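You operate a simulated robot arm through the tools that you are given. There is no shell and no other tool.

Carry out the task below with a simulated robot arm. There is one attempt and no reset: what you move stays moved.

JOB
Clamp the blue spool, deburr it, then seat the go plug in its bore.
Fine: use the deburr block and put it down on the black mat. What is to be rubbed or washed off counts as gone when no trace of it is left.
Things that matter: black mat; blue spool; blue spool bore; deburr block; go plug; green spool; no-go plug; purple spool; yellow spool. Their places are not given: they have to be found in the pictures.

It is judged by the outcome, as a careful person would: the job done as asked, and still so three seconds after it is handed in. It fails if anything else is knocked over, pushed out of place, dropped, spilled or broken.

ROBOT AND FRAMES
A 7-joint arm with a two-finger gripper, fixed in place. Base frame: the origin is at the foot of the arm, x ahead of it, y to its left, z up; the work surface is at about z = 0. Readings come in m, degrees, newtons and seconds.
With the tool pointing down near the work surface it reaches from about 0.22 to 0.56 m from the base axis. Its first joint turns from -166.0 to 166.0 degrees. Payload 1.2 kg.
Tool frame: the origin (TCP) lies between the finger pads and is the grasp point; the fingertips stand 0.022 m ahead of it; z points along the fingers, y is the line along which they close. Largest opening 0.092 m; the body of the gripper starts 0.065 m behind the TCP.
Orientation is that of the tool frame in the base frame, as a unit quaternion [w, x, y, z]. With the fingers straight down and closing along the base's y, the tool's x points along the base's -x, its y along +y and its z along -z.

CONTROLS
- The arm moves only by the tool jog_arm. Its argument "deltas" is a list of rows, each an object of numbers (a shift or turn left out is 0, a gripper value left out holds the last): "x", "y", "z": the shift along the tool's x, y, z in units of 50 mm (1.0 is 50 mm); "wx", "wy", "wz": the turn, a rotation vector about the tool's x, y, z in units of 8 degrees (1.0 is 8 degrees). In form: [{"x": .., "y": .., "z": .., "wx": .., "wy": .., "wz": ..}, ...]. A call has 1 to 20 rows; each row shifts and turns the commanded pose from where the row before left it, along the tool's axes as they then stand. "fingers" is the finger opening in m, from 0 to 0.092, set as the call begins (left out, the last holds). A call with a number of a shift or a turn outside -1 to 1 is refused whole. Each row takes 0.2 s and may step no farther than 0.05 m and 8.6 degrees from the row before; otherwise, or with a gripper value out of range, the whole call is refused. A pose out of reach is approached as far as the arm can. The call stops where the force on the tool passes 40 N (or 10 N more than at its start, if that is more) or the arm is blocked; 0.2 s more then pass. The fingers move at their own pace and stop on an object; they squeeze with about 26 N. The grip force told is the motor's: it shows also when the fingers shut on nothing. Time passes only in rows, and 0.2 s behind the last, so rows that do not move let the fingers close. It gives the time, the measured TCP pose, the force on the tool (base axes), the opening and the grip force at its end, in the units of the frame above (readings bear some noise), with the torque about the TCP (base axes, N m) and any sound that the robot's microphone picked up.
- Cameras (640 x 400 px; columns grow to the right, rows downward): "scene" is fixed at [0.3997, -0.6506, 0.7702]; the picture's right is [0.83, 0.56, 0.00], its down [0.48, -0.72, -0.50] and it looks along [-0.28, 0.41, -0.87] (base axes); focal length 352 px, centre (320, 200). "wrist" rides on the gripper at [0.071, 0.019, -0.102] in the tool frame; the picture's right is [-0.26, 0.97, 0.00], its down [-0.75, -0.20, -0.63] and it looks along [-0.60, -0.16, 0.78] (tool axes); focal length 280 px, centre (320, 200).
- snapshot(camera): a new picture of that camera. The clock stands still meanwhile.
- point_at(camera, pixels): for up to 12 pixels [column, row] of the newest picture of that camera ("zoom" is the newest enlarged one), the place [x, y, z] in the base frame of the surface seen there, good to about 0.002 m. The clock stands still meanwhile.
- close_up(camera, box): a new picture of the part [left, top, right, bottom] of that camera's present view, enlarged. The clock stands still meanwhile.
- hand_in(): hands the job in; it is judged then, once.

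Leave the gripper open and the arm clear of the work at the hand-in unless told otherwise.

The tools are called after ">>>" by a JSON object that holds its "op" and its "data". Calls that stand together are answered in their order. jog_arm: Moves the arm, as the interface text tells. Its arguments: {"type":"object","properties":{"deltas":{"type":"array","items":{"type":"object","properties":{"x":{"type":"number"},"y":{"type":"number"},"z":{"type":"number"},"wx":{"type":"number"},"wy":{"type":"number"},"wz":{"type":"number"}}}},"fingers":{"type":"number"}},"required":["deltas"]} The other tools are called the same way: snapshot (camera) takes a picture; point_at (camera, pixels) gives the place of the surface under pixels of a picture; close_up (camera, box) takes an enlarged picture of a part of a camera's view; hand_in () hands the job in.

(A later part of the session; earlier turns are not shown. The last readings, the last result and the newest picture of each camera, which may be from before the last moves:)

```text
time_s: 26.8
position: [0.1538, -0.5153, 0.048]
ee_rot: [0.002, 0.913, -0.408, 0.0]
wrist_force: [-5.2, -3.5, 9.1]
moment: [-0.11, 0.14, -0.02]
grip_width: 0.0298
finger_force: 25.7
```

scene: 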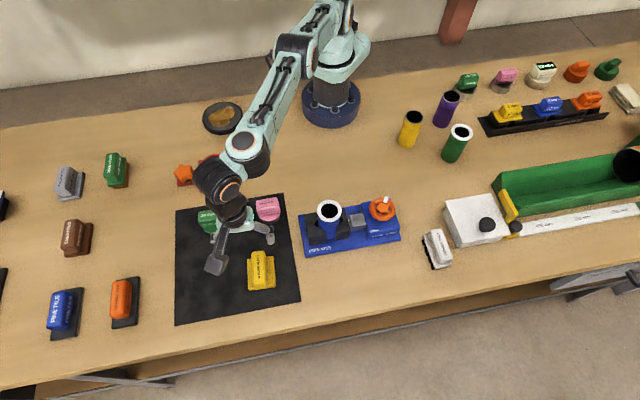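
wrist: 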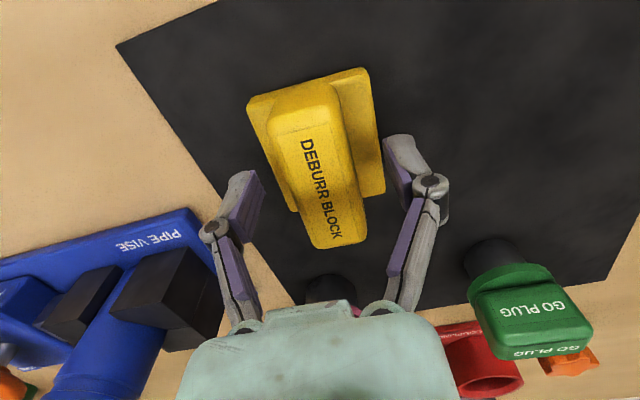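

Held at 0.030 m width. I lift straight up to z≈0.2 and look.

>>> {"op": "jog_arm", "data": {"deltas": [{"z": -0.4}, {"z": -0.8}, {"z": -0.9}, {"z": -0.9}, {}]}}

>>> {"op": "snapshot", "data": {"camera": "wrist"}}

>>> {"op": "close_up", "data": {"camera": "scene", "box": [170, 180, 410, 330]}}

```text
time_s: 28.0
position: [0.1517, -0.5175, 0.1984]
ee_rot: [0.0, 0.914, -0.407, 0.001]
wrist_force: [-0.6, 0.4, -2.3]
moment: [-0.01, -0.04, 0.03]
grip_width: 0.0293
finger_force: 25.6
```

```text
taken
```

wrist: 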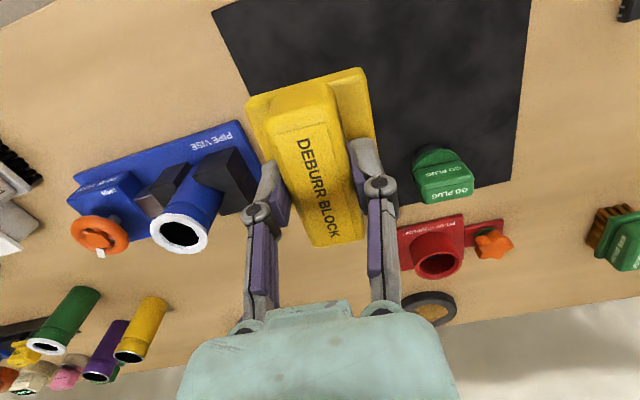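

```text
2.67 times, centred on (290, 255) of scene
```

zoom: 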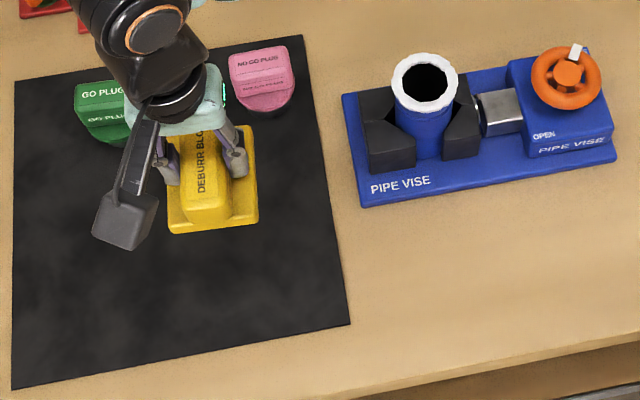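

The block is held level; its underside is ~44.5 mm below the TCP, so contact on the rim should come near TCP z≈0.157. I travel at this height to above the spool at (0.2205, -0.348).

>>> {"op": "jog_arm", "data": {"deltas": [{"x": -0.32, "y": -0.658}, {"x": -0.32, "y": -0.658}, {"x": -0.32, "y": -0.658}, {"x": -0.32, "y": -0.658}, {"x": -0.32, "y": -0.658}, {}, {}]}}

>>> {"op": "close_up", "data": {"camera": "scene", "box": [270, 150, 430, 260]}}

>>> {"op": "snapshot", "data": {"camera": "wrist"}}

```text
time_s: 29.6
position: [0.2222, -0.3482, 0.1977]
ee_rot: [-0.001, 0.913, -0.408, 0.0]
wrist_force: [-0.1, 0.1, -0.4]
moment: [0.0, 0.0, 0.0]
grip_width: 0.0295
finger_force: 26.0
```

```text
3.64 times, centred on (350, 205) of scene
```

zoom: 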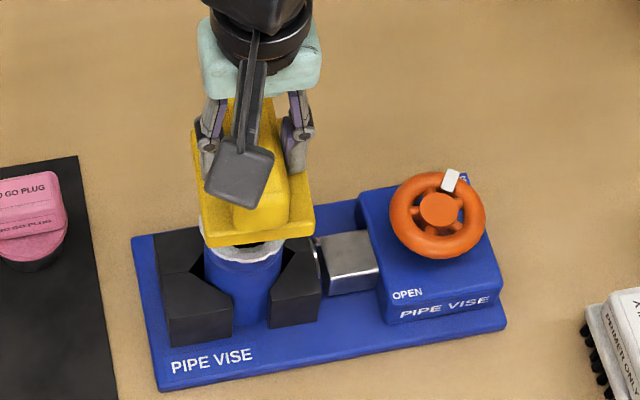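

```text
taken
```

wrist: 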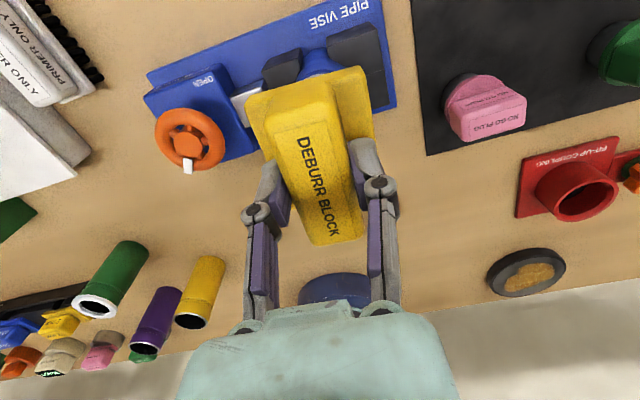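

Block is over the spool. I lower to z≈0.163, then probe for contact in small steps.

>>> {"op": "jog_arm", "data": {"deltas": [{"z": 0.35}, {"z": 0.35}, {}]}}

>>> {"op": "jog_arm", "data": {"deltas": [{"z": 0.03}, {"z": 0.03}, {}]}}

```text
time_s: 30.4
position: [0.2224, -0.3473, 0.1625]
ee_rot: [0.0, 0.914, -0.407, 0.001]
wrist_force: [-0.1, 0.7, -1.1]
moment: [0.01, 0.03, 0.0]
grip_width: 0.0295
finger_force: 26.1
```

```text
time_s: 31.2
position: [0.2224, -0.3479, 0.1604]
ee_rot: [0.0, 0.913, -0.407, -0.001]
wrist_force: [-0.5, 0.5, -1.6]
moment: [-0.01, -0.02, -0.01]
grip_width: 0.0293
finger_force: 25.8
```

No contact yet at 0.160. I go on down in 1 mm steps.

>>> {"op": "jog_arm", "data": {"deltas": [{"z": 0.03}, {"z": 0.02}, {}]}}

>>> {"op": "jog_arm", "data": {"deltas": [{"z": 0.02}, {}]}}

```text
time_s: 32.0
position: [0.2221, -0.3492, 0.1587]
ee_rot: [0.0, 0.913, -0.408, 0.001]
wrist_force: [-1.8, -0.4, 3.5]
moment: [-0.13, 0.2, 0.03]
grip_width: 0.0297
finger_force: 25.9
```

```text
time_s: 32.6
position: [0.2219, -0.3475, 0.1588]
ee_rot: [0.0, 0.914, -0.406, 0.001]
wrist_force: [-1.7, 4.1, 19.6]
moment: [0.04, 0.02, 0.0]
grip_width: 0.0296
finger_force: 26.0
```

Contact with 19.6 N. I rub back and forth along the block's long axis, ±8 mm, keeping the pressure.

>>> {"op": "jog_arm", "data": {"deltas": [{"x": 0.16}, {"x": -0.16}, {"x": -0.16}, {"x": 0.16}, {"x": 0.16}, {"x": -0.16}, {"x": -0.16}, {"x": 0.16}, {"x": 0.16}, {"x": -0.16}, {"x": -0.16}, {"x": 0.16}]}}

>>> {"op": "close_up", "data": {"camera": "scene", "box": [300, 180, 360, 230]}}

```text
time_s: 35.2
position: [0.2234, -0.3475, 0.1556]
ee_rot: [0.0, 0.914, -0.407, 0.0]
wrist_force: [-0.9, 1.6, 6.3]
moment: [-0.05, -0.07, -0.03]
grip_width: 0.0295
finger_force: 25.6
```

```text
8.00 times, centred on (330, 205) of scene
```

zoom: 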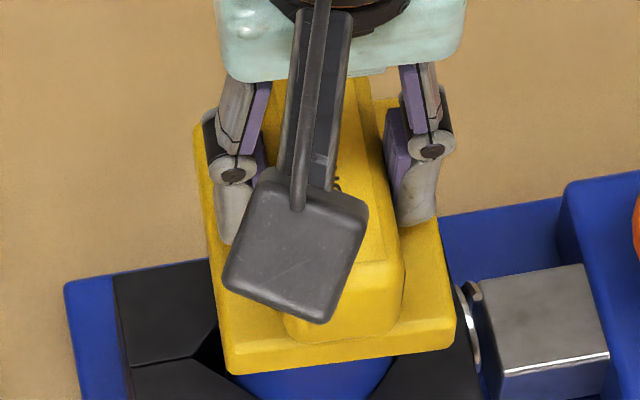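

The height dropped ~3 mm and force eased to 6 N: the burr seems to be wearing. I press 0.6 mm more and rub in both directions.

>>> {"op": "jog_arm", "data": {"deltas": [{"z": 0.012}, {"x": 0.16}, {"x": -0.16}, {"x": -0.16}, {"x": 0.16}, {"y": 0.12}, {"y": -0.12}, {"y": -0.12}, {"y": 0.12}, {"x": 0.16, "y": 0.08}, {"x": -0.16, "y": -0.08}, {"x": -0.16, "y": -0.08}, {"x": 0.16, "y": 0.08}, {"x": 0.16, "y": -0.08}, {"x": -0.16, "y": 0.08}, {"x": -0.16, "y": 0.08}, {"x": 0.16, "y": -0.08}]}}

>>> {"op": "jog_arm", "data": {"deltas": [{"z": -0.3}, {"z": -0.5}, {"z": -0.8}, {}]}}

>>> {"op": "close_up", "data": {"camera": "scene", "box": [295, 185, 405, 255]}}

>>> {"op": "snapshot", "data": {"camera": "wrist"}}

```text
time_s: 38.8
position: [0.2223, -0.3471, 0.156]
ee_rot: [0.0, 0.913, -0.408, 0.0]
wrist_force: [0.5, -0.5, -0.6]
moment: [0.04, -0.01, 0.04]
grip_width: 0.0297
finger_force: 25.6
```

```text
time_s: 39.8
position: [0.2227, -0.3491, 0.2361]
ee_rot: [0.0, 0.913, -0.407, 0.0]
wrist_force: [-0.3, -0.3, -1.0]
moment: [-0.01, 0.01, 0.01]
grip_width: 0.0292
finger_force: 26.0
```

```text
5.71 times, centred on (350, 220) of scene
```

zoom: 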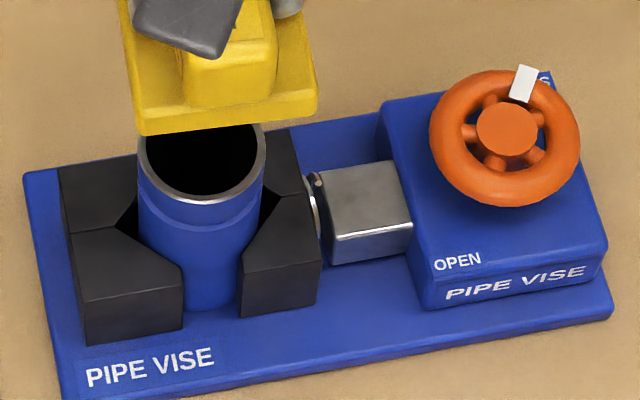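

```text
taken
```

wrist: 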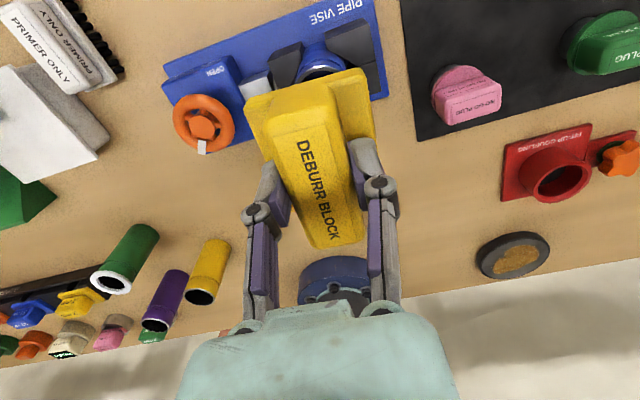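

The visible front of the rim is clean metal now. I move the block back over its place on the mat, staying high, so the whole rim can be seen.

>>> {"op": "jog_arm", "data": {"deltas": [{"x": 0.315, "y": 0.656}, {"x": 0.315, "y": 0.656}, {"x": 0.315, "y": 0.656}, {"x": 0.315, "y": 0.656}, {"x": 0.315, "y": 0.656}, {}, {}]}}

>>> {"op": "close_up", "data": {"camera": "scene", "box": [310, 193, 350, 225]}}

>>> {"op": "snapshot", "data": {"camera": "scene"}}

>>> {"op": "snapshot", "data": {"camera": "wrist"}}

```text
time_s: 41.4
position: [0.1527, -0.5168, 0.2353]
ee_rot: [-0.001, 0.914, -0.406, -0.001]
wrist_force: [0.7, 0.5, -1.7]
moment: [0.0, 0.01, 0.02]
grip_width: 0.0295
finger_force: 26.0
```

```text
12.50 times, centred on (330, 209) of scene
```

zoom: 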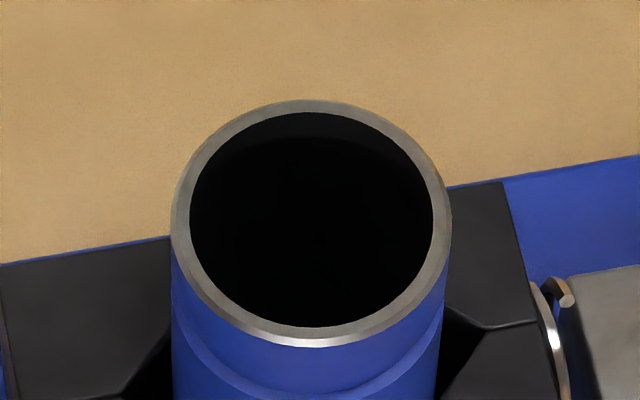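

```text
taken
```

scene: 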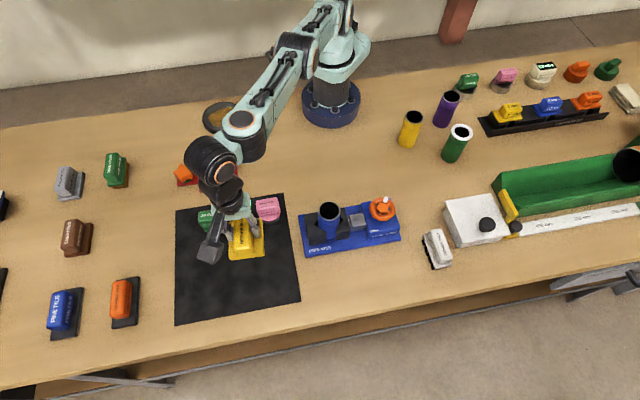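

```text
taken
```

wrist: 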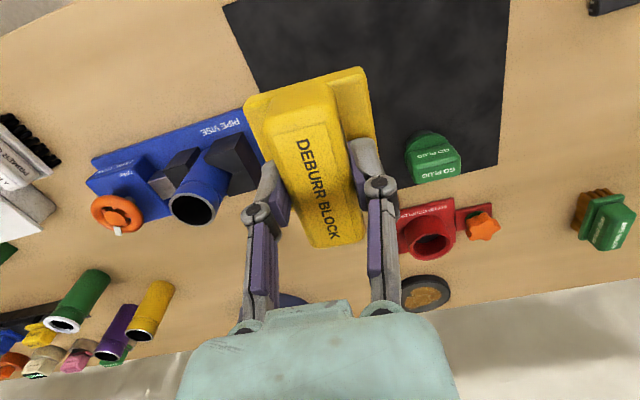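

The whole rim shows clean bare metal; no burr left. I measure the rim points in the enlarged scene picture: the metal ring's left, right, top, bottom and diagonals.

>>> {"op": "point_at", "data": {"camera": "zoom", "pixels": [[181, 220], [441, 220], [311, 107], [311, 335], [220, 138], [402, 305], [402, 138], [220, 305], [181, 230], [441, 210]]}}

>>> {"op": "close_up", "data": {"camera": "wrist", "box": [150, 140, 250, 240]}}

```text
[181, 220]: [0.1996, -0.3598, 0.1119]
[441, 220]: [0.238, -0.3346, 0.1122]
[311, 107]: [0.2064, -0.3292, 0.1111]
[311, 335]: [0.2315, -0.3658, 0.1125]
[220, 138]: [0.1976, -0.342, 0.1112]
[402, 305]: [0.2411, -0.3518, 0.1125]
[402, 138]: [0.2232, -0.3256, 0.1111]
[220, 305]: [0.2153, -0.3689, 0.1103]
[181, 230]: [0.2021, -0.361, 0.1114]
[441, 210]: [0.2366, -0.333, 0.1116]
```

```text
4.00 times, centred on (200, 190) of wrist
```

zoom: 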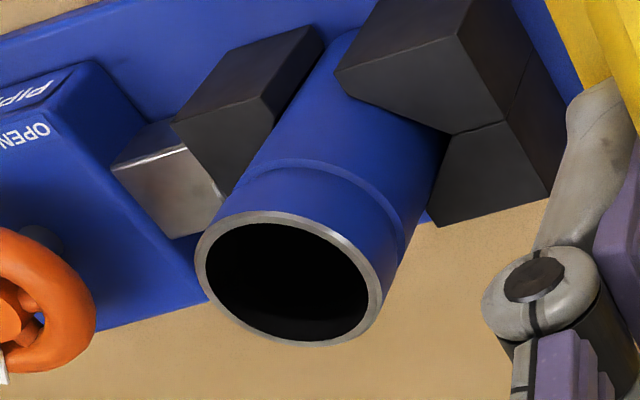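

Scene estimate of the bore axis: (0.2192, -0.3472). I cross-check with the wrist enlargement, pointing at the rim's metal ring.

>>> {"op": "point_at", "data": {"camera": "zoom", "pixels": [[201, 258], [378, 295], [290, 219], [290, 339], [230, 226], [352, 331], [350, 243], [222, 308]]}}

```text
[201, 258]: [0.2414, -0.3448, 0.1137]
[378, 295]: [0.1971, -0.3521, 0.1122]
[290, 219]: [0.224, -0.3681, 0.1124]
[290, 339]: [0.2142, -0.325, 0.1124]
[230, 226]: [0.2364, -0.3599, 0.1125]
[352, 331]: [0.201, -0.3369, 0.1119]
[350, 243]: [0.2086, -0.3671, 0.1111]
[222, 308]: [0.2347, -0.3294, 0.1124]
```

Both agree: bore axis ≈ (0.219, -0.3475), top z≈0.112. Now I put the block down: descend to about 5 mm above its resting height, then probe.

>>> {"op": "jog_arm", "data": {"deltas": [{"z": 0.75}, {"z": 0.75}, {"z": 0.75}, {"z": 0.75}, {"z": 0.62}, {}]}}

>>> {"op": "jog_arm", "data": {"deltas": [{"z": 0.03}, {"z": 0.03}, {}]}}

```text
time_s: 42.8
position: [0.154, -0.5157, 0.055]
ee_rot: [0.0, 0.913, -0.408, 0.0]
wrist_force: [0.7, 0.6, -1.2]
moment: [-0.01, -0.01, 0.05]
grip_width: 0.0294
finger_force: 26.0
```

```text
time_s: 43.6
position: [0.1525, -0.5162, 0.0524]
ee_rot: [0.001, 0.913, -0.408, 0.0]
wrist_force: [0.1, 0.7, -1.5]
moment: [0.02, 0.02, -0.02]
grip_width: 0.0293
finger_force: 25.9
```

No contact yet at 0.0524; I continue down by about 3 mm in small steps.

>>> {"op": "jog_arm", "data": {"deltas": [{"z": 0.03}, {"z": 0.03}, {}]}}

>>> {"op": "jog_arm", "data": {"deltas": [{"z": 0.02}, {}]}}

```text
time_s: 44.4
position: [0.1541, -0.5159, 0.0486]
ee_rot: [0.001, 0.914, -0.407, 0.001]
wrist_force: [0.4, -0.3, -1.8]
moment: [0.0, -0.03, 0.02]
grip_width: 0.0294
finger_force: 26.0
```

```text
time_s: 45.0
position: [0.1523, -0.5168, 0.0471]
ee_rot: [0.001, 0.914, -0.406, 0.0]
wrist_force: [-0.2, 0.5, -1.2]
moment: [0.02, -0.01, 0.03]
grip_width: 0.0293
finger_force: 25.9
```

Still free at 0.047. One more millimetre at a time.

>>> {"op": "jog_arm", "data": {"deltas": [{"z": 0.02}, {}]}}

>>> {"op": "jog_arm", "data": {"deltas": [{"z": 0.015}, {}]}}

```text
time_s: 45.6
position: [0.1548, -0.5164, 0.0466]
ee_rot: [-0.001, 0.913, -0.408, 0.0]
wrist_force: [-2.6, 5.9, 10.4]
moment: [0.45, 0.4, -0.09]
grip_width: 0.0297
finger_force: 25.7
```

```text
time_s: 46.2
position: [0.1538, -0.5165, 0.0464]
ee_rot: [0.001, 0.913, -0.408, 0.0]
wrist_force: [-3.6, 7.2, 17.9]
moment: [0.14, 0.02, -0.03]
grip_width: 0.0296
finger_force: 25.5
```

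The block stands on the mat (18 N). I open the fingers to 0.062 and lift straight up.

>>> {"op": "jog_arm", "data": {"deltas": [{"z": -0.01}, {}, {}], "fingers": 0.062}}

>>> {"op": "jog_arm", "data": {"deltas": [{"z": -0.5}, {"z": -0.9}, {"z": -0.9}, {"z": -0.8}, {}]}}

>>> {"op": "snapshot", "data": {"camera": "wrist"}}

>>> {"op": "snapshot", "data": {"camera": "scene"}}

```text
time_s: 47.0
position: [0.1528, -0.5168, 0.0458]
ee_rot: [0.0, 0.913, -0.407, 0.0]
wrist_force: [-0.1, -0.1, -0.3]
moment: [-0.04, -0.02, 0.03]
grip_width: 0.0621
finger_force: 0.0
```

```text
time_s: 48.2
position: [0.1522, -0.516, 0.2023]
ee_rot: [0.0, 0.913, -0.408, 0.001]
wrist_force: [-0.9, 0.1, -1.0]
moment: [0.02, -0.02, -0.01]
grip_width: 0.0622
finger_force: 0.1
```

```text
taken
```

wrist: 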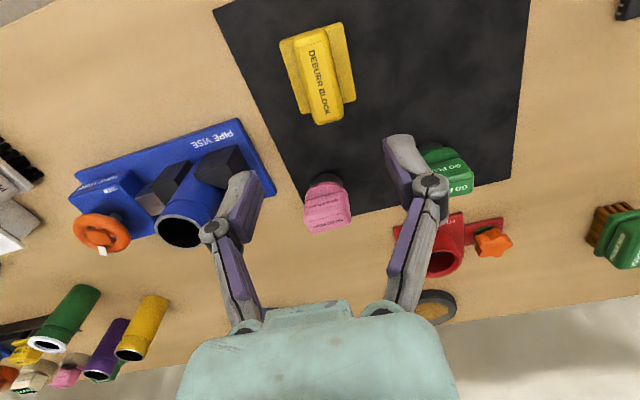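

```text
taken
```

scene: 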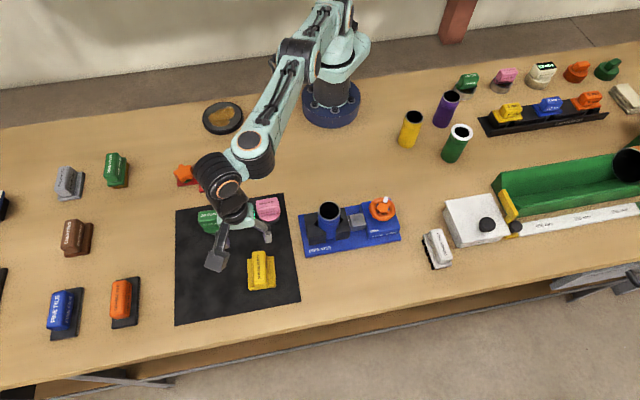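

Block rests at its spot on the mat. Next the go plug: I turn 90.6° counterclockwise so the fingers close across its grip, and travel at z≈0.2 to above (-0.007, -0.490).

>>> {"op": "jog_arm", "data": {"deltas": [{"wz": -0.944}, {"wz": -0.944}, {"wz": -0.944}, {"wz": -0.944}, {"wz": -0.944}, {"wz": -0.944}, {"wz": -0.944}, {"wz": -0.944}, {"wz": -0.944}, {"wz": -0.944}, {"wz": -0.944}, {"wz": -0.944}, {"x": -0.4975, "y": -0.6375}, {"x": -0.4975, "y": -0.6375}, {"x": -0.4975, "y": -0.6375}, {"x": -0.4975, "y": -0.6375}, {}, {}]}}

>>> {"op": "snapshot", "data": {"camera": "wrist"}}

>>> {"op": "snapshot", "data": {"camera": "scene"}}

```text
time_s: 52.0
position: [-0.0056, -0.4893, 0.2029]
ee_rot: [0.0, 0.932, 0.363, 0.0]
wrist_force: [0.1, -0.3, 0.1]
moment: [0.03, 0.03, 0.02]
grip_width: 0.062
finger_force: 0.1
```

```text
taken
```

wrist: 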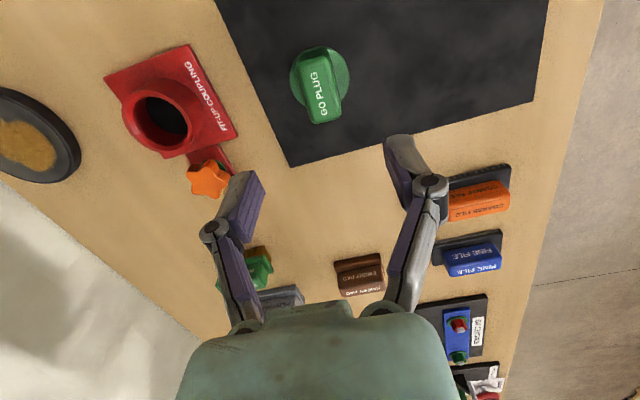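

```text
taken
```

scene: 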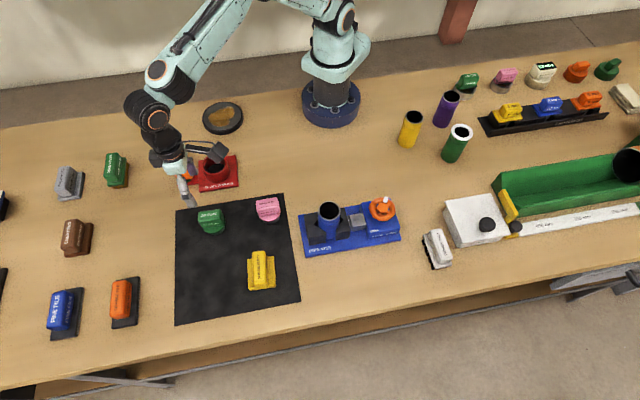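

The go plug is in view at (320,85) of the wrist picture. I enlarge and measure its grip ends and collar.

>>> {"op": "close_up", "data": {"camera": "wrist", "box": [270, 30, 370, 140]}}

```text
3.64 times, centred on (320, 85) of wrist
```

zoom: 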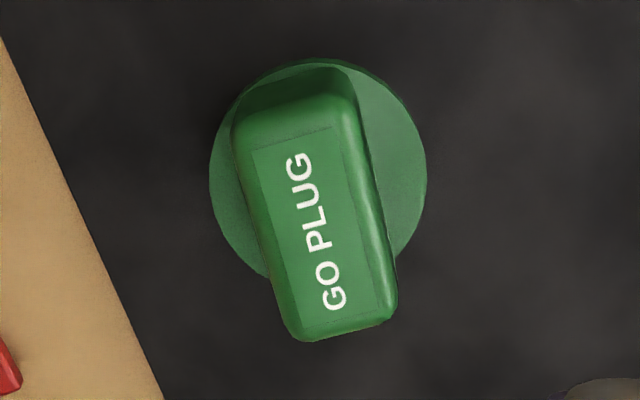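

I point at grip ends, grip sides and collar edges.

>>> {"op": "point_at", "data": {"camera": "zoom", "pixels": [[293, 130], [340, 320], [262, 235], [365, 205], [316, 225], [215, 180], [420, 180], [250, 95], [390, 95], [400, 240], [230, 240], [310, 65]]}}

```text
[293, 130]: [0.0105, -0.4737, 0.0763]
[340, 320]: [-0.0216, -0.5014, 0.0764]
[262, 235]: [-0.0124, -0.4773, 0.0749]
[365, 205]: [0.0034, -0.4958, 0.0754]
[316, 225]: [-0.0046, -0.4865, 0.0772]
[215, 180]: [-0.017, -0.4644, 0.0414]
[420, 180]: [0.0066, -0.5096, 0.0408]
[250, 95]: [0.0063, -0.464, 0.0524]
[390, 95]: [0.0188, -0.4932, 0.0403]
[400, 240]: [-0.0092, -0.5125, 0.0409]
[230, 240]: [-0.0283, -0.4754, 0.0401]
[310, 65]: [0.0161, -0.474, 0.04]
```

Plug axis ≈ (-0.0055, -0.4875), grip along ~42°, grip z from 0.040 to 0.076. I descend to TCP z≈0.068 with fingers at 0.062.

>>> {"op": "jog_arm", "data": {"deltas": [{"x": 0.015, "y": -0.015, "z": 0.85}, {"z": 0.85}, {"z": 0.7}, {}, {}], "fingers": 0.062}}

>>> {"op": "snapshot", "data": {"camera": "wrist"}}

```text
time_s: 53.2
position: [-0.0079, -0.4887, 0.0811]
ee_rot: [0.0, 0.932, 0.362, 0.0]
wrist_force: [-0.3, -0.1, -0.3]
moment: [-0.01, 0.04, 0.04]
grip_width: 0.0622
finger_force: 0.1
```

```text
taken
```

wrist: 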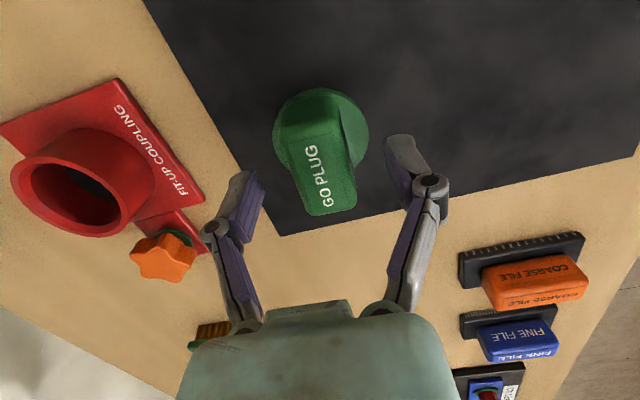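

At z≈0.081, the plug is between the fingers. I check its centre again from this closer view.

>>> {"op": "close_up", "data": {"camera": "wrist", "box": [250, 70, 390, 230]}}

```text
2.50 times, centred on (320, 150) of wrist
```

zoom: 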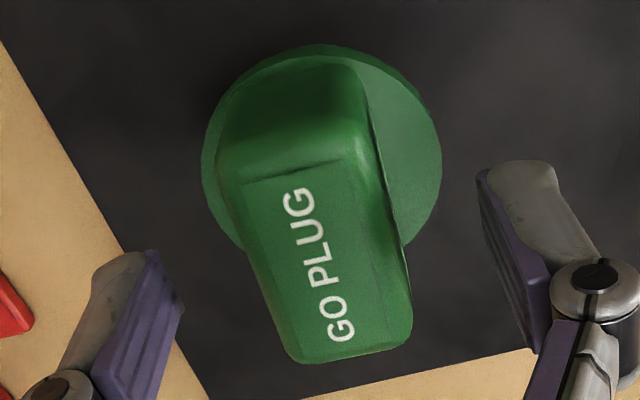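

I point at the grip's top ends and sides and the collar edge.

>>> {"op": "point_at", "data": {"camera": "zoom", "pixels": [[290, 175], [345, 350], [250, 240], [385, 215], [318, 250], [206, 165], [436, 170], [245, 85], [395, 85], [415, 225], [220, 215], [320, 50]]}}

```text
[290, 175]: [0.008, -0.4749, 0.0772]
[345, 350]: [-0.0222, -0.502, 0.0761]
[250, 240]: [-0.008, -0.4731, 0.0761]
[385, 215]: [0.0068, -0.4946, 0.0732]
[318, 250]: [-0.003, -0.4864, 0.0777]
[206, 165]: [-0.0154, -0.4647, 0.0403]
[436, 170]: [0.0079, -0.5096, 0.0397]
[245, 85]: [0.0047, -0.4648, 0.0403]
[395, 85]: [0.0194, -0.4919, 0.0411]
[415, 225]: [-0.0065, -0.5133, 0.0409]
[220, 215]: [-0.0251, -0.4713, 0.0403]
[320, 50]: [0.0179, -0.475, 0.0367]
```

I check where the TCP's line of sight lands: by the camera geometry the TCP projects to wrist pixel (320,184), i.e. zoom (320,285).

>>> {"op": "point_at", "data": {"camera": "zoom", "pixels": [[320, 285], [320, 270], [320, 300]]}}

>>> {"op": "jog_arm", "data": {"deltas": [{}]}}

>>> {"op": "jog_arm", "data": {"deltas": [{}]}}

>>> {"op": "jog_arm", "data": {"deltas": [{}]}}

```text
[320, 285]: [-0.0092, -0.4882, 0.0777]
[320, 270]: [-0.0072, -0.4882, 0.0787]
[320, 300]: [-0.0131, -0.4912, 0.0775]
```

```text
time_s: 53.6
position: [-0.0081, -0.4886, 0.0826]
ee_rot: [0.0, 0.932, 0.362, 0.0]
wrist_force: [-0.2, -0.2, 0.6]
moment: [0.01, -0.01, 0.03]
grip_width: 0.0619
finger_force: 0.0
```

```text
time_s: 54.0
position: [-0.0081, -0.4889, 0.0821]
ee_rot: [0.0, 0.932, 0.363, 0.0]
wrist_force: [0.1, -0.6, 0.7]
moment: [-0.02, 0.0, -0.01]
grip_width: 0.0619
finger_force: 0.0
```

```text
time_s: 54.4
position: [-0.0071, -0.489, 0.082]
ee_rot: [0.0, 0.932, 0.362, 0.0]
wrist_force: [0.7, 0.1, -0.9]
moment: [0.01, 0.0, -0.02]
grip_width: 0.062
finger_force: 0.1
```

TCP averages (-0.0078, -0.4888, 0.082); the plug axis is at (-0.0054, -0.4878). I correct by +2.4 mm along tool x, +0.9 mm along tool y and go down 14 mm.

>>> {"op": "jog_arm", "data": {"deltas": [{"x": 0.049, "y": 0.018}, {"z": 0.14}, {"z": 0.14}, {}, {}]}}

>>> {"op": "snapshot", "data": {"camera": "wrist"}}

>>> {"op": "close_up", "data": {"camera": "scene", "box": [160, 160, 290, 260]}}

```text
time_s: 55.6
position: [-0.0036, -0.4871, 0.0685]
ee_rot: [0.0, 0.932, 0.363, 0.0]
wrist_force: [-0.7, 0.6, 0.1]
moment: [0.06, 0.04, 0.0]
grip_width: 0.0621
finger_force: 0.0
```

```text
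taken
```

wrist: 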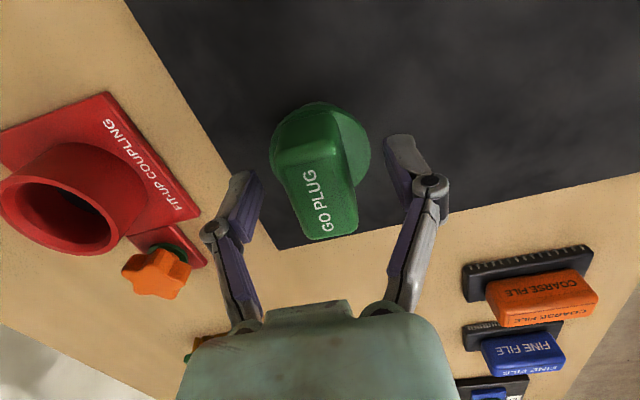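

```text
4.00 times, centred on (225, 210) of scene
```

zoom: 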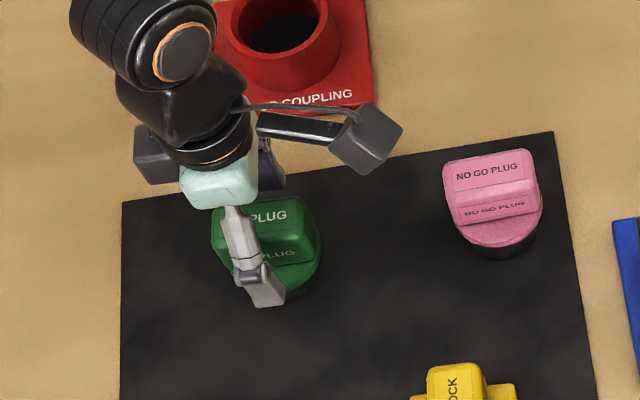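

The grip lies between the fingers. I close on it.

>>> {"op": "jog_arm", "data": {"deltas": [{}, {}, {}, {}], "fingers": 0.01}}

>>> {"op": "jog_arm", "data": {"deltas": [{}]}}

>>> {"op": "close_up", "data": {"camera": "wrist", "box": [250, 80, 390, 250]}}

```text
time_s: 56.6
position: [-0.0049, -0.4877, 0.0683]
ee_rot: [0.0, 0.932, 0.362, -0.001]
wrist_force: [-2.2, 4.2, 14.6]
moment: [0.12, 0.04, 0.01]
grip_width: 0.0271
finger_force: 25.7
```

```text
time_s: 57.0
position: [-0.0048, -0.4869, 0.0676]
ee_rot: [-0.001, 0.932, 0.363, -0.001]
wrist_force: [-2.4, 5.0, 15.5]
moment: [0.07, 0.06, 0.02]
grip_width: 0.0273
finger_force: 26.0
```

```text
2.35 times, centred on (320, 165) of wrist
```

zoom: 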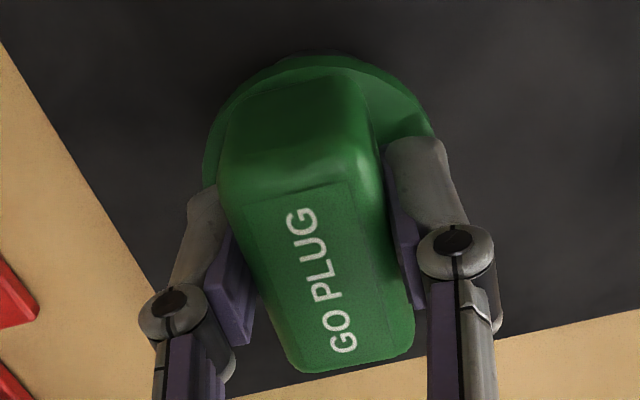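

Gripped at 0.027 m. I lift straight up about 150 mm.

>>> {"op": "jog_arm", "data": {"deltas": [{"z": -0.4}, {"z": -0.8}, {"z": -0.9}, {"z": -0.94}, {}, {}]}}

>>> {"op": "snapshot", "data": {"camera": "wrist"}}

>>> {"op": "close_up", "data": {"camera": "scene", "box": [130, 120, 310, 280]}}

```text
time_s: 58.4
position: [-0.005, -0.4862, 0.2207]
ee_rot: [0.0, 0.932, 0.362, 0.0]
wrist_force: [-0.1, -0.5, -1.0]
moment: [-0.01, -0.03, 0.0]
grip_width: 0.0272
finger_force: 25.9
```

```text
taken
```

wrist: 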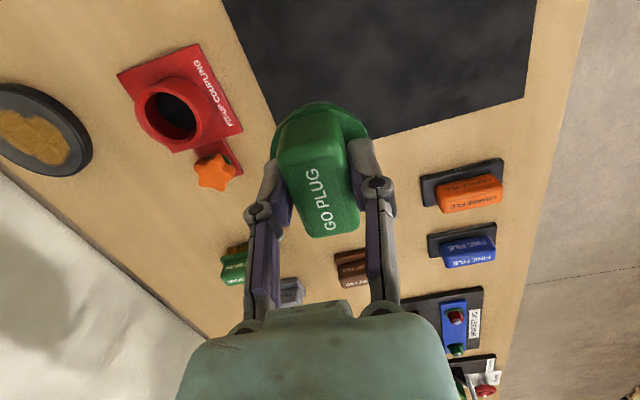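

```text
2.50 times, centred on (220, 200) of scene
```

zoom: 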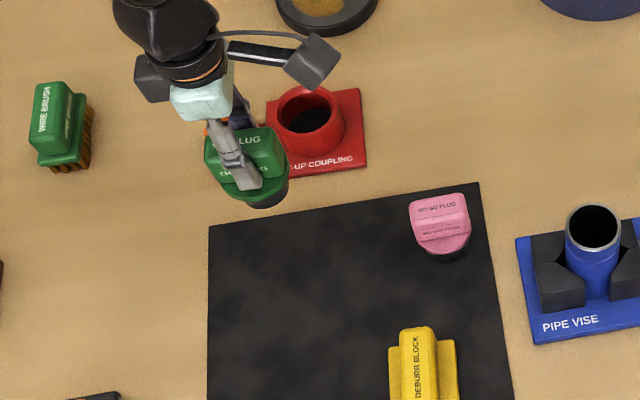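

The plug is held upright. I measure its collar and grip relative to the tool from the wrist view.

>>> {"op": "close_up", "data": {"camera": "wrist", "box": [250, 80, 390, 250]}}

```text
2.35 times, centred on (320, 165) of wrist
```

zoom: 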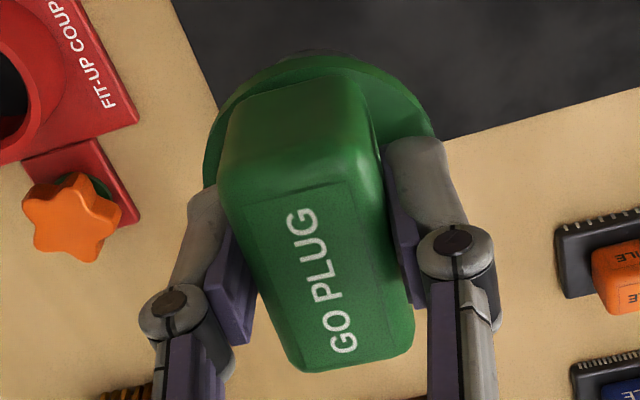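

I point at collar rim points and the grip's top ends.

>>> {"op": "point_at", "data": {"camera": "zoom", "pixels": [[209, 160], [428, 130], [225, 115], [260, 78], [310, 62], [350, 64], [390, 82], [415, 108], [295, 205], [345, 355], [240, 230], [385, 215]]}}

>>> {"op": "jog_arm", "data": {"deltas": [{}]}}

>>> {"op": "jog_arm", "data": {"deltas": [{}]}}

```text
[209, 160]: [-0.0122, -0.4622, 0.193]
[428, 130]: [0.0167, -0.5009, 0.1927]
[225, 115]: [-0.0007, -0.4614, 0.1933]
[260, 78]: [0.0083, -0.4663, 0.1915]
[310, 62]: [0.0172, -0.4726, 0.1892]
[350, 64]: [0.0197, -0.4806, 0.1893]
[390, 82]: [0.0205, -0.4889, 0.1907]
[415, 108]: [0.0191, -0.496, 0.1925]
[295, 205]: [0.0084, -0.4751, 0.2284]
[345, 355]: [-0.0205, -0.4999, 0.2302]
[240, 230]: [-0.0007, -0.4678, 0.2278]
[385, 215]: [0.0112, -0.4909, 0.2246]
```

```text
time_s: 58.8
position: [-0.0044, -0.4859, 0.2198]
ee_rot: [0.0, 0.932, 0.363, 0.0]
wrist_force: [-0.2, 0.7, -2.9]
moment: [0.01, 0.0, -0.01]
grip_width: 0.0278
finger_force: 25.6
```

```text
time_s: 59.2
position: [-0.0041, -0.487, 0.2198]
ee_rot: [0.0, 0.932, 0.363, 0.0]
wrist_force: [-0.4, 0.4, -1.3]
moment: [0.04, -0.01, -0.01]
grip_width: 0.0276
finger_force: 26.0
```

The plug's axis coincides with the TCP within ~1 mm; its collar top is 27 mm below the TCP and its bottom about 65 mm below. I carry it at this height to above the bore axis (0.219, -0.3475).

>>> {"op": "jog_arm", "data": {"deltas": [{"x": 0.8615, "y": 0.162}, {"x": 0.8615, "y": 0.162}, {"x": 0.8615, "y": 0.162}, {"x": 0.8615, "y": 0.162}, {"x": 0.8615, "y": 0.162}, {"x": 0.8615, "y": 0.162}, {}, {}]}}

>>> {"op": "jog_arm", "data": {"deltas": [{}]}}

>>> {"op": "jog_arm", "data": {"deltas": [{}]}}

>>> {"op": "close_up", "data": {"camera": "scene", "box": [270, 140, 400, 250]}}

>>> {"op": "snapshot", "data": {"camera": "wrist"}}

```text
time_s: 61.0
position: [0.2193, -0.3474, 0.2192]
ee_rot: [0.0, 0.932, 0.362, 0.0]
wrist_force: [-0.6, 0.8, -1.7]
moment: [-0.02, 0.02, 0.01]
grip_width: 0.0277
finger_force: 26.0
```

```text
time_s: 61.4
position: [0.2192, -0.3484, 0.2195]
ee_rot: [0.0, 0.932, 0.362, -0.001]
wrist_force: [-0.2, 0.5, -1.7]
moment: [-0.01, 0.01, -0.02]
grip_width: 0.0274
finger_force: 26.4
```

```text
time_s: 61.8
position: [0.2187, -0.3479, 0.2192]
ee_rot: [0.0, 0.932, 0.363, 0.0]
wrist_force: [0.0, -0.3, -2.9]
moment: [0.02, 0.02, 0.0]
grip_width: 0.0276
finger_force: 26.6
```

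```text
3.64 times, centred on (335, 195) of scene
```

zoom: 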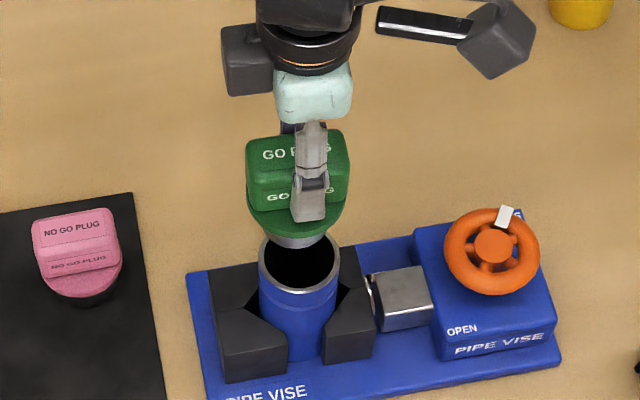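

```text
taken
```

wrist: 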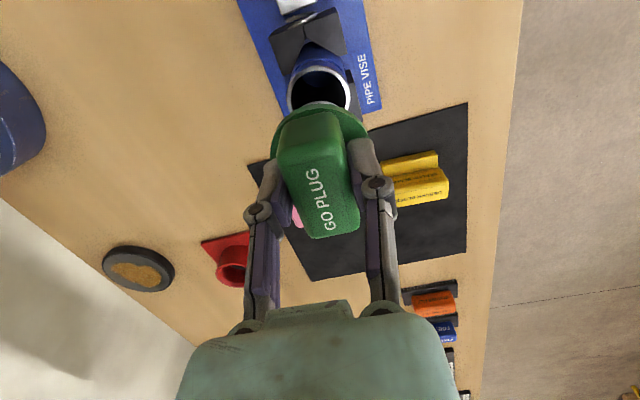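

I'm over the bore within about half a millimetre. I lower until the plug's end is ~8 mm above the rim and check alignment.

>>> {"op": "jog_arm", "data": {"deltas": [{"z": 0.35}, {"z": 0.34}, {}, {}]}}

>>> {"op": "close_up", "data": {"camera": "scene", "box": [300, 160, 370, 230]}}

>>> {"op": "close_up", "data": {"camera": "wrist", "box": [240, 20, 400, 150]}}

```text
time_s: 62.8
position: [0.2193, -0.3479, 0.1853]
ee_rot: [0.0, 0.932, 0.363, 0.0]
wrist_force: [0.3, 0.3, -2.0]
moment: [-0.03, 0.01, 0.0]
grip_width: 0.0275
finger_force: 25.4
```

```text
5.71 times, centred on (335, 195) of scene
```

zoom: 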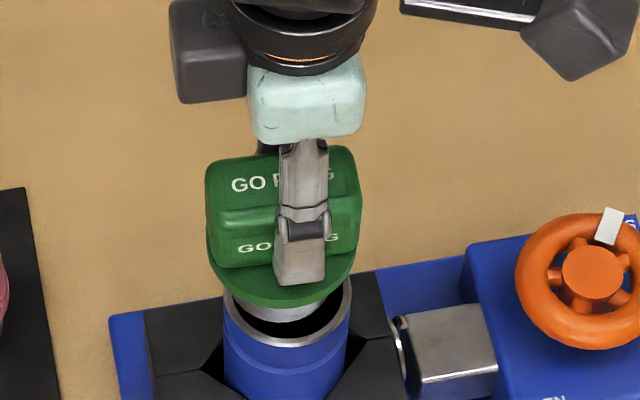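

```text
3.08 times, centred on (320, 85) of wrist
```

zoom: 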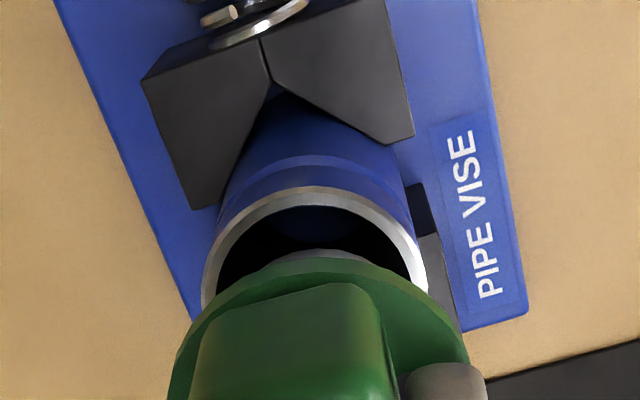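

In the scene enlargement the collar centre (~281) seems left of the rim centre (~287), suggesting an offset of a few mm. I measure rim and collar points in this same view.

>>> {"op": "close_up", "data": {"camera": "scene", "box": [315, 185, 355, 225]}}

```text
10.00 times, centred on (335, 205) of scene
```

zoom: 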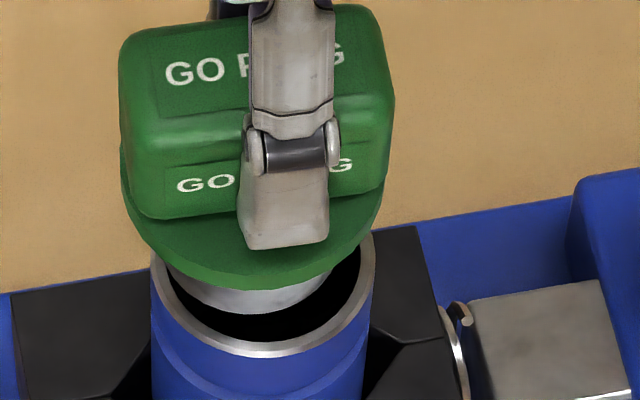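

I point at collar edge points and rim points in this enlargement.

>>> {"op": "point_at", "data": {"camera": "zoom", "pixels": [[127, 190], [378, 205], [150, 235], [200, 270], [250, 278], [300, 270], [345, 245], [160, 290], [367, 290], [262, 350], [200, 335], [325, 335]]}}

>>> {"op": "point_at", "data": {"camera": "zoom", "pixels": [[180, 280], [220, 302], [250, 308], [290, 302], [320, 290], [127, 190], [378, 205], [157, 280], [370, 280], [250, 278]]}}

```text
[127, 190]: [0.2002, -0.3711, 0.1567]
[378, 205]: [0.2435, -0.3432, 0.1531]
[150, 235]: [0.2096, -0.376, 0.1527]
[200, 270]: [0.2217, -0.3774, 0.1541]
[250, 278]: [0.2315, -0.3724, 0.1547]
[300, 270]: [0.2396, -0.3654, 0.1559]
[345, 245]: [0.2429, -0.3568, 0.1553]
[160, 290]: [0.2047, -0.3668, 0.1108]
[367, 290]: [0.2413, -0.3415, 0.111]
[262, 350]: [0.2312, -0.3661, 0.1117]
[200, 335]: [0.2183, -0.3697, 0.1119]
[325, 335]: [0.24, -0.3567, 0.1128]
```

```text
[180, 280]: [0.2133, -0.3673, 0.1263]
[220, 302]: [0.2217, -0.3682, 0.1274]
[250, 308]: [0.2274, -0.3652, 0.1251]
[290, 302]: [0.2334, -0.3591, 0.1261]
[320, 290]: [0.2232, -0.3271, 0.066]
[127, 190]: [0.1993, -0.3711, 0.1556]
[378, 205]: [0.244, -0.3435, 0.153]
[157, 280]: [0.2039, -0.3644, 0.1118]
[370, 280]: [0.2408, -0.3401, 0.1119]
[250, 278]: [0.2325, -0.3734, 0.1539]
```

The scene columns say the plug sits about 3 mm too far left (rim centre col ≈263, plug ≈250 at 10×), meaning the plug is held ~3 mm off the TCP along tool -x. In the wrist camera the tool axis projects to column 320, so I check rim and plug columns there too.

>>> {"op": "close_up", "data": {"camera": "wrist", "box": [270, 65, 370, 125]}}

>>> {"op": "close_up", "data": {"camera": "wrist", "box": [260, 80, 380, 250]}}

```text
6.40 times, centred on (320, 95) of wrist
```

zoom: 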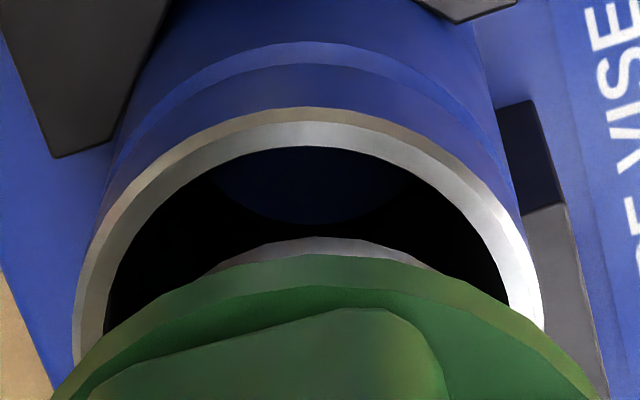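

```text
2.35 times, centred on (320, 165) of wrist
```

zoom: 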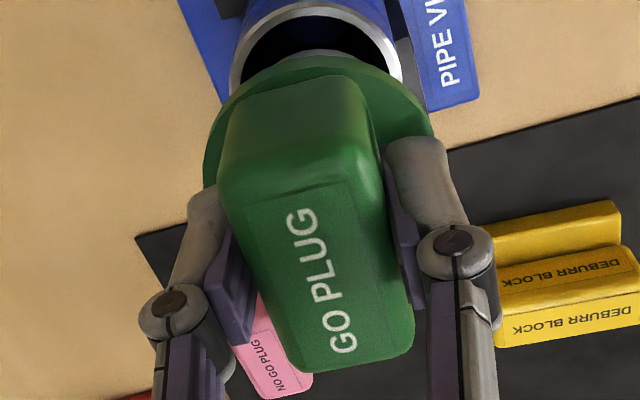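

Combining both views: the plug must move about +3.3 mm along tool x and -0.3 mm along tool y. I apply that and look again.

>>> {"op": "jog_arm", "data": {"deltas": [{"x": 0.066, "y": -0.006}, {}, {}]}}

>>> {"op": "close_up", "data": {"camera": "scene", "box": [315, 185, 355, 225]}}

>>> {"op": "close_up", "data": {"camera": "wrist", "box": [270, 65, 370, 125]}}

```text
time_s: 63.6
position: [0.222, -0.3449, 0.1852]
ee_rot: [0.0, 0.932, 0.363, 0.0]
wrist_force: [0.9, -0.4, -2.1]
moment: [-0.01, -0.02, 0.0]
grip_width: 0.0275
finger_force: 25.8
```

```text
10.00 times, centred on (335, 205) of scene
```

zoom: 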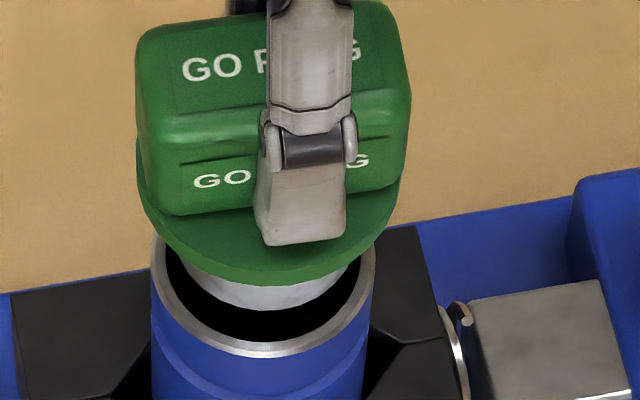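

```text
6.40 times, centred on (320, 95) of wrist
```

zoom: 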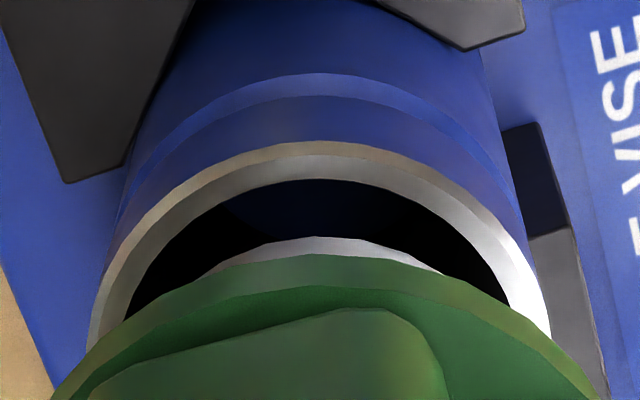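

Now columns agree (collar ≈270 vs expected 268; wrist rim and plug both ≈320). I lower gently with small steps, watching the forces as the plug enters around TCP z≈0.176.

>>> {"op": "jog_arm", "data": {"deltas": [{"z": 0.06}, {"z": 0.06}, {"z": 0.04}, {}]}}

>>> {"op": "jog_arm", "data": {"deltas": [{"z": 0.03}, {"z": 0.03}, {}]}}

```text
time_s: 64.6
position: [0.2217, -0.3458, 0.1766]
ee_rot: [0.0, 0.932, 0.364, -0.001]
wrist_force: [-0.4, 0.0, -2.6]
moment: [0.03, 0.0, -0.01]
grip_width: 0.0273
finger_force: 26.0
```

```text
time_s: 65.4
position: [0.2213, -0.3462, 0.1739]
ee_rot: [0.0, 0.932, 0.362, -0.001]
wrist_force: [0.3, 0.2, -1.1]
moment: [-0.02, 0.04, 0.05]
grip_width: 0.0274
finger_force: 25.6
```

No contact force at 0.174. I go down further in small steps.

>>> {"op": "jog_arm", "data": {"deltas": [{"z": 0.03}, {"z": 0.03}, {}]}}

>>> {"op": "close_up", "data": {"camera": "scene", "box": [315, 185, 355, 225]}}

>>> {"op": "close_up", "data": {"camera": "wrist", "box": [270, 65, 370, 125]}}

```text
time_s: 66.2
position: [0.2215, -0.3455, 0.1704]
ee_rot: [0.0, 0.932, 0.363, 0.0]
wrist_force: [-0.4, -0.3, -1.6]
moment: [0.01, -0.01, -0.04]
grip_width: 0.0275
finger_force: 26.3
```

```text
10.00 times, centred on (335, 205) of scene
```

zoom: 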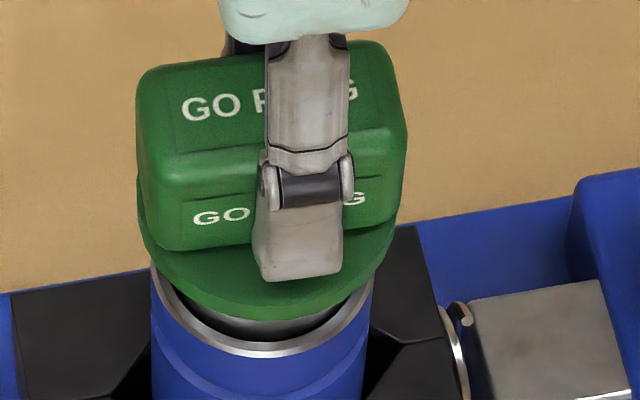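

```text
6.40 times, centred on (320, 95) of wrist
```

zoom: 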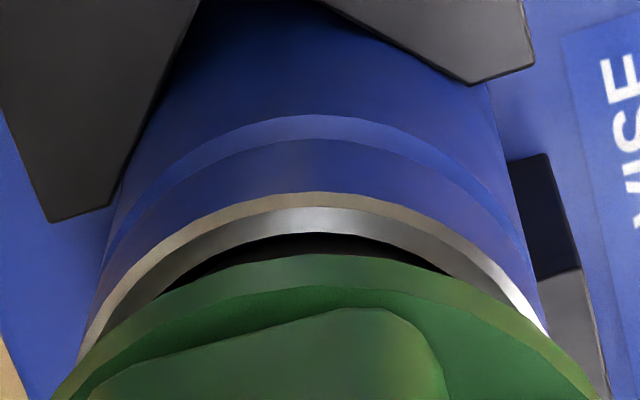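

The shank has entered the bore without any force. I keep lowering slowly by 20 mm.

>>> {"op": "jog_arm", "data": {"deltas": [{"z": 0.05}, {"z": 0.05}, {"z": 0.05}, {"z": 0.05}, {}]}}

>>> {"op": "jog_arm", "data": {"deltas": [{"z": 0.05}, {"z": 0.05}, {"z": 0.05}, {"z": 0.05}, {}]}}

```text
time_s: 67.4
position: [0.222, -0.3452, 0.161]
ee_rot: [0.001, 0.932, 0.362, 0.0]
wrist_force: [0.3, -0.2, -0.8]
moment: [0.03, -0.02, 0.02]
grip_width: 0.0273
finger_force: 26.5
```

```text
time_s: 68.6
position: [0.2222, -0.3456, 0.1508]
ee_rot: [0.0, 0.932, 0.363, 0.0]
wrist_force: [-0.4, 1.4, -1.7]
moment: [-0.01, -0.01, -0.01]
grip_width: 0.0274
finger_force: 26.1
```

Smoothly down to 0.151. I go on in 1 mm steps until the collar seats on the rim.

>>> {"op": "jog_arm", "data": {"deltas": [{"z": 0.02}, {"z": 0.02}, {"z": 0.02}, {}]}}

>>> {"op": "jog_arm", "data": {"deltas": [{"z": 0.02}, {"z": 0.02}, {}]}}

```text
time_s: 69.6
position: [0.221, -0.3462, 0.1488]
ee_rot: [0.0, 0.932, 0.363, -0.001]
wrist_force: [-0.1, -0.6, -0.9]
moment: [0.0, 0.02, 0.02]
grip_width: 0.0275
finger_force: 25.7
```

```text
time_s: 70.4
position: [0.2207, -0.3461, 0.1466]
ee_rot: [0.001, 0.932, 0.362, 0.0]
wrist_force: [-3.7, 1.6, 9.8]
moment: [-0.19, 0.15, -0.03]
grip_width: 0.0274
finger_force: 25.8
```

Contact began (9.8 N) at z≈0.1466. I check the seating in the picture.

>>> {"op": "close_up", "data": {"camera": "scene", "box": [310, 180, 360, 240]}}

>>> {"op": "close_up", "data": {"camera": "wrist", "box": [250, 50, 390, 190]}}

```text
6.67 times, centred on (335, 210) of scene
```

zoom: 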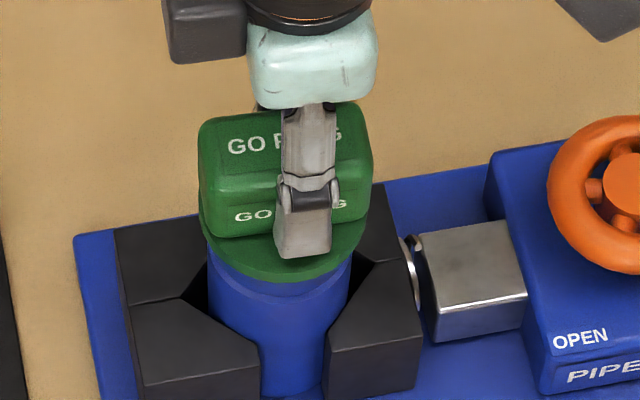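

```text
2.86 times, centred on (320, 120) of wrist
```

zoom: 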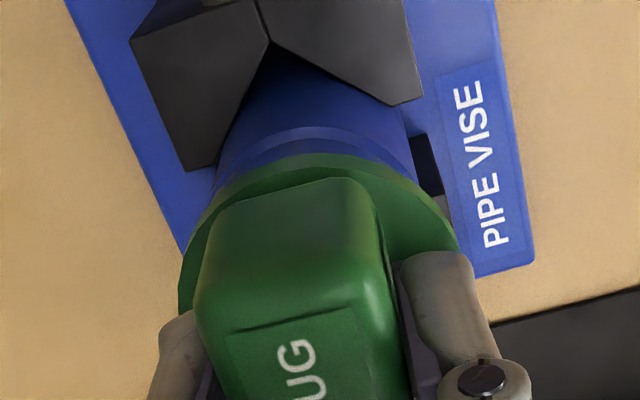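

The collar appears to be down on the rim. I press half a millimetre more to be sure it is fully seated.

>>> {"op": "jog_arm", "data": {"deltas": [{"z": 0.012}, {}]}}

```text
time_s: 71.0
position: [0.2223, -0.3463, 0.1471]
ee_rot: [0.0, 0.932, 0.363, -0.001]
wrist_force: [-6.1, 3.8, 20.0]
moment: [0.13, 0.13, 0.0]
grip_width: 0.0274
finger_force: 26.2
```

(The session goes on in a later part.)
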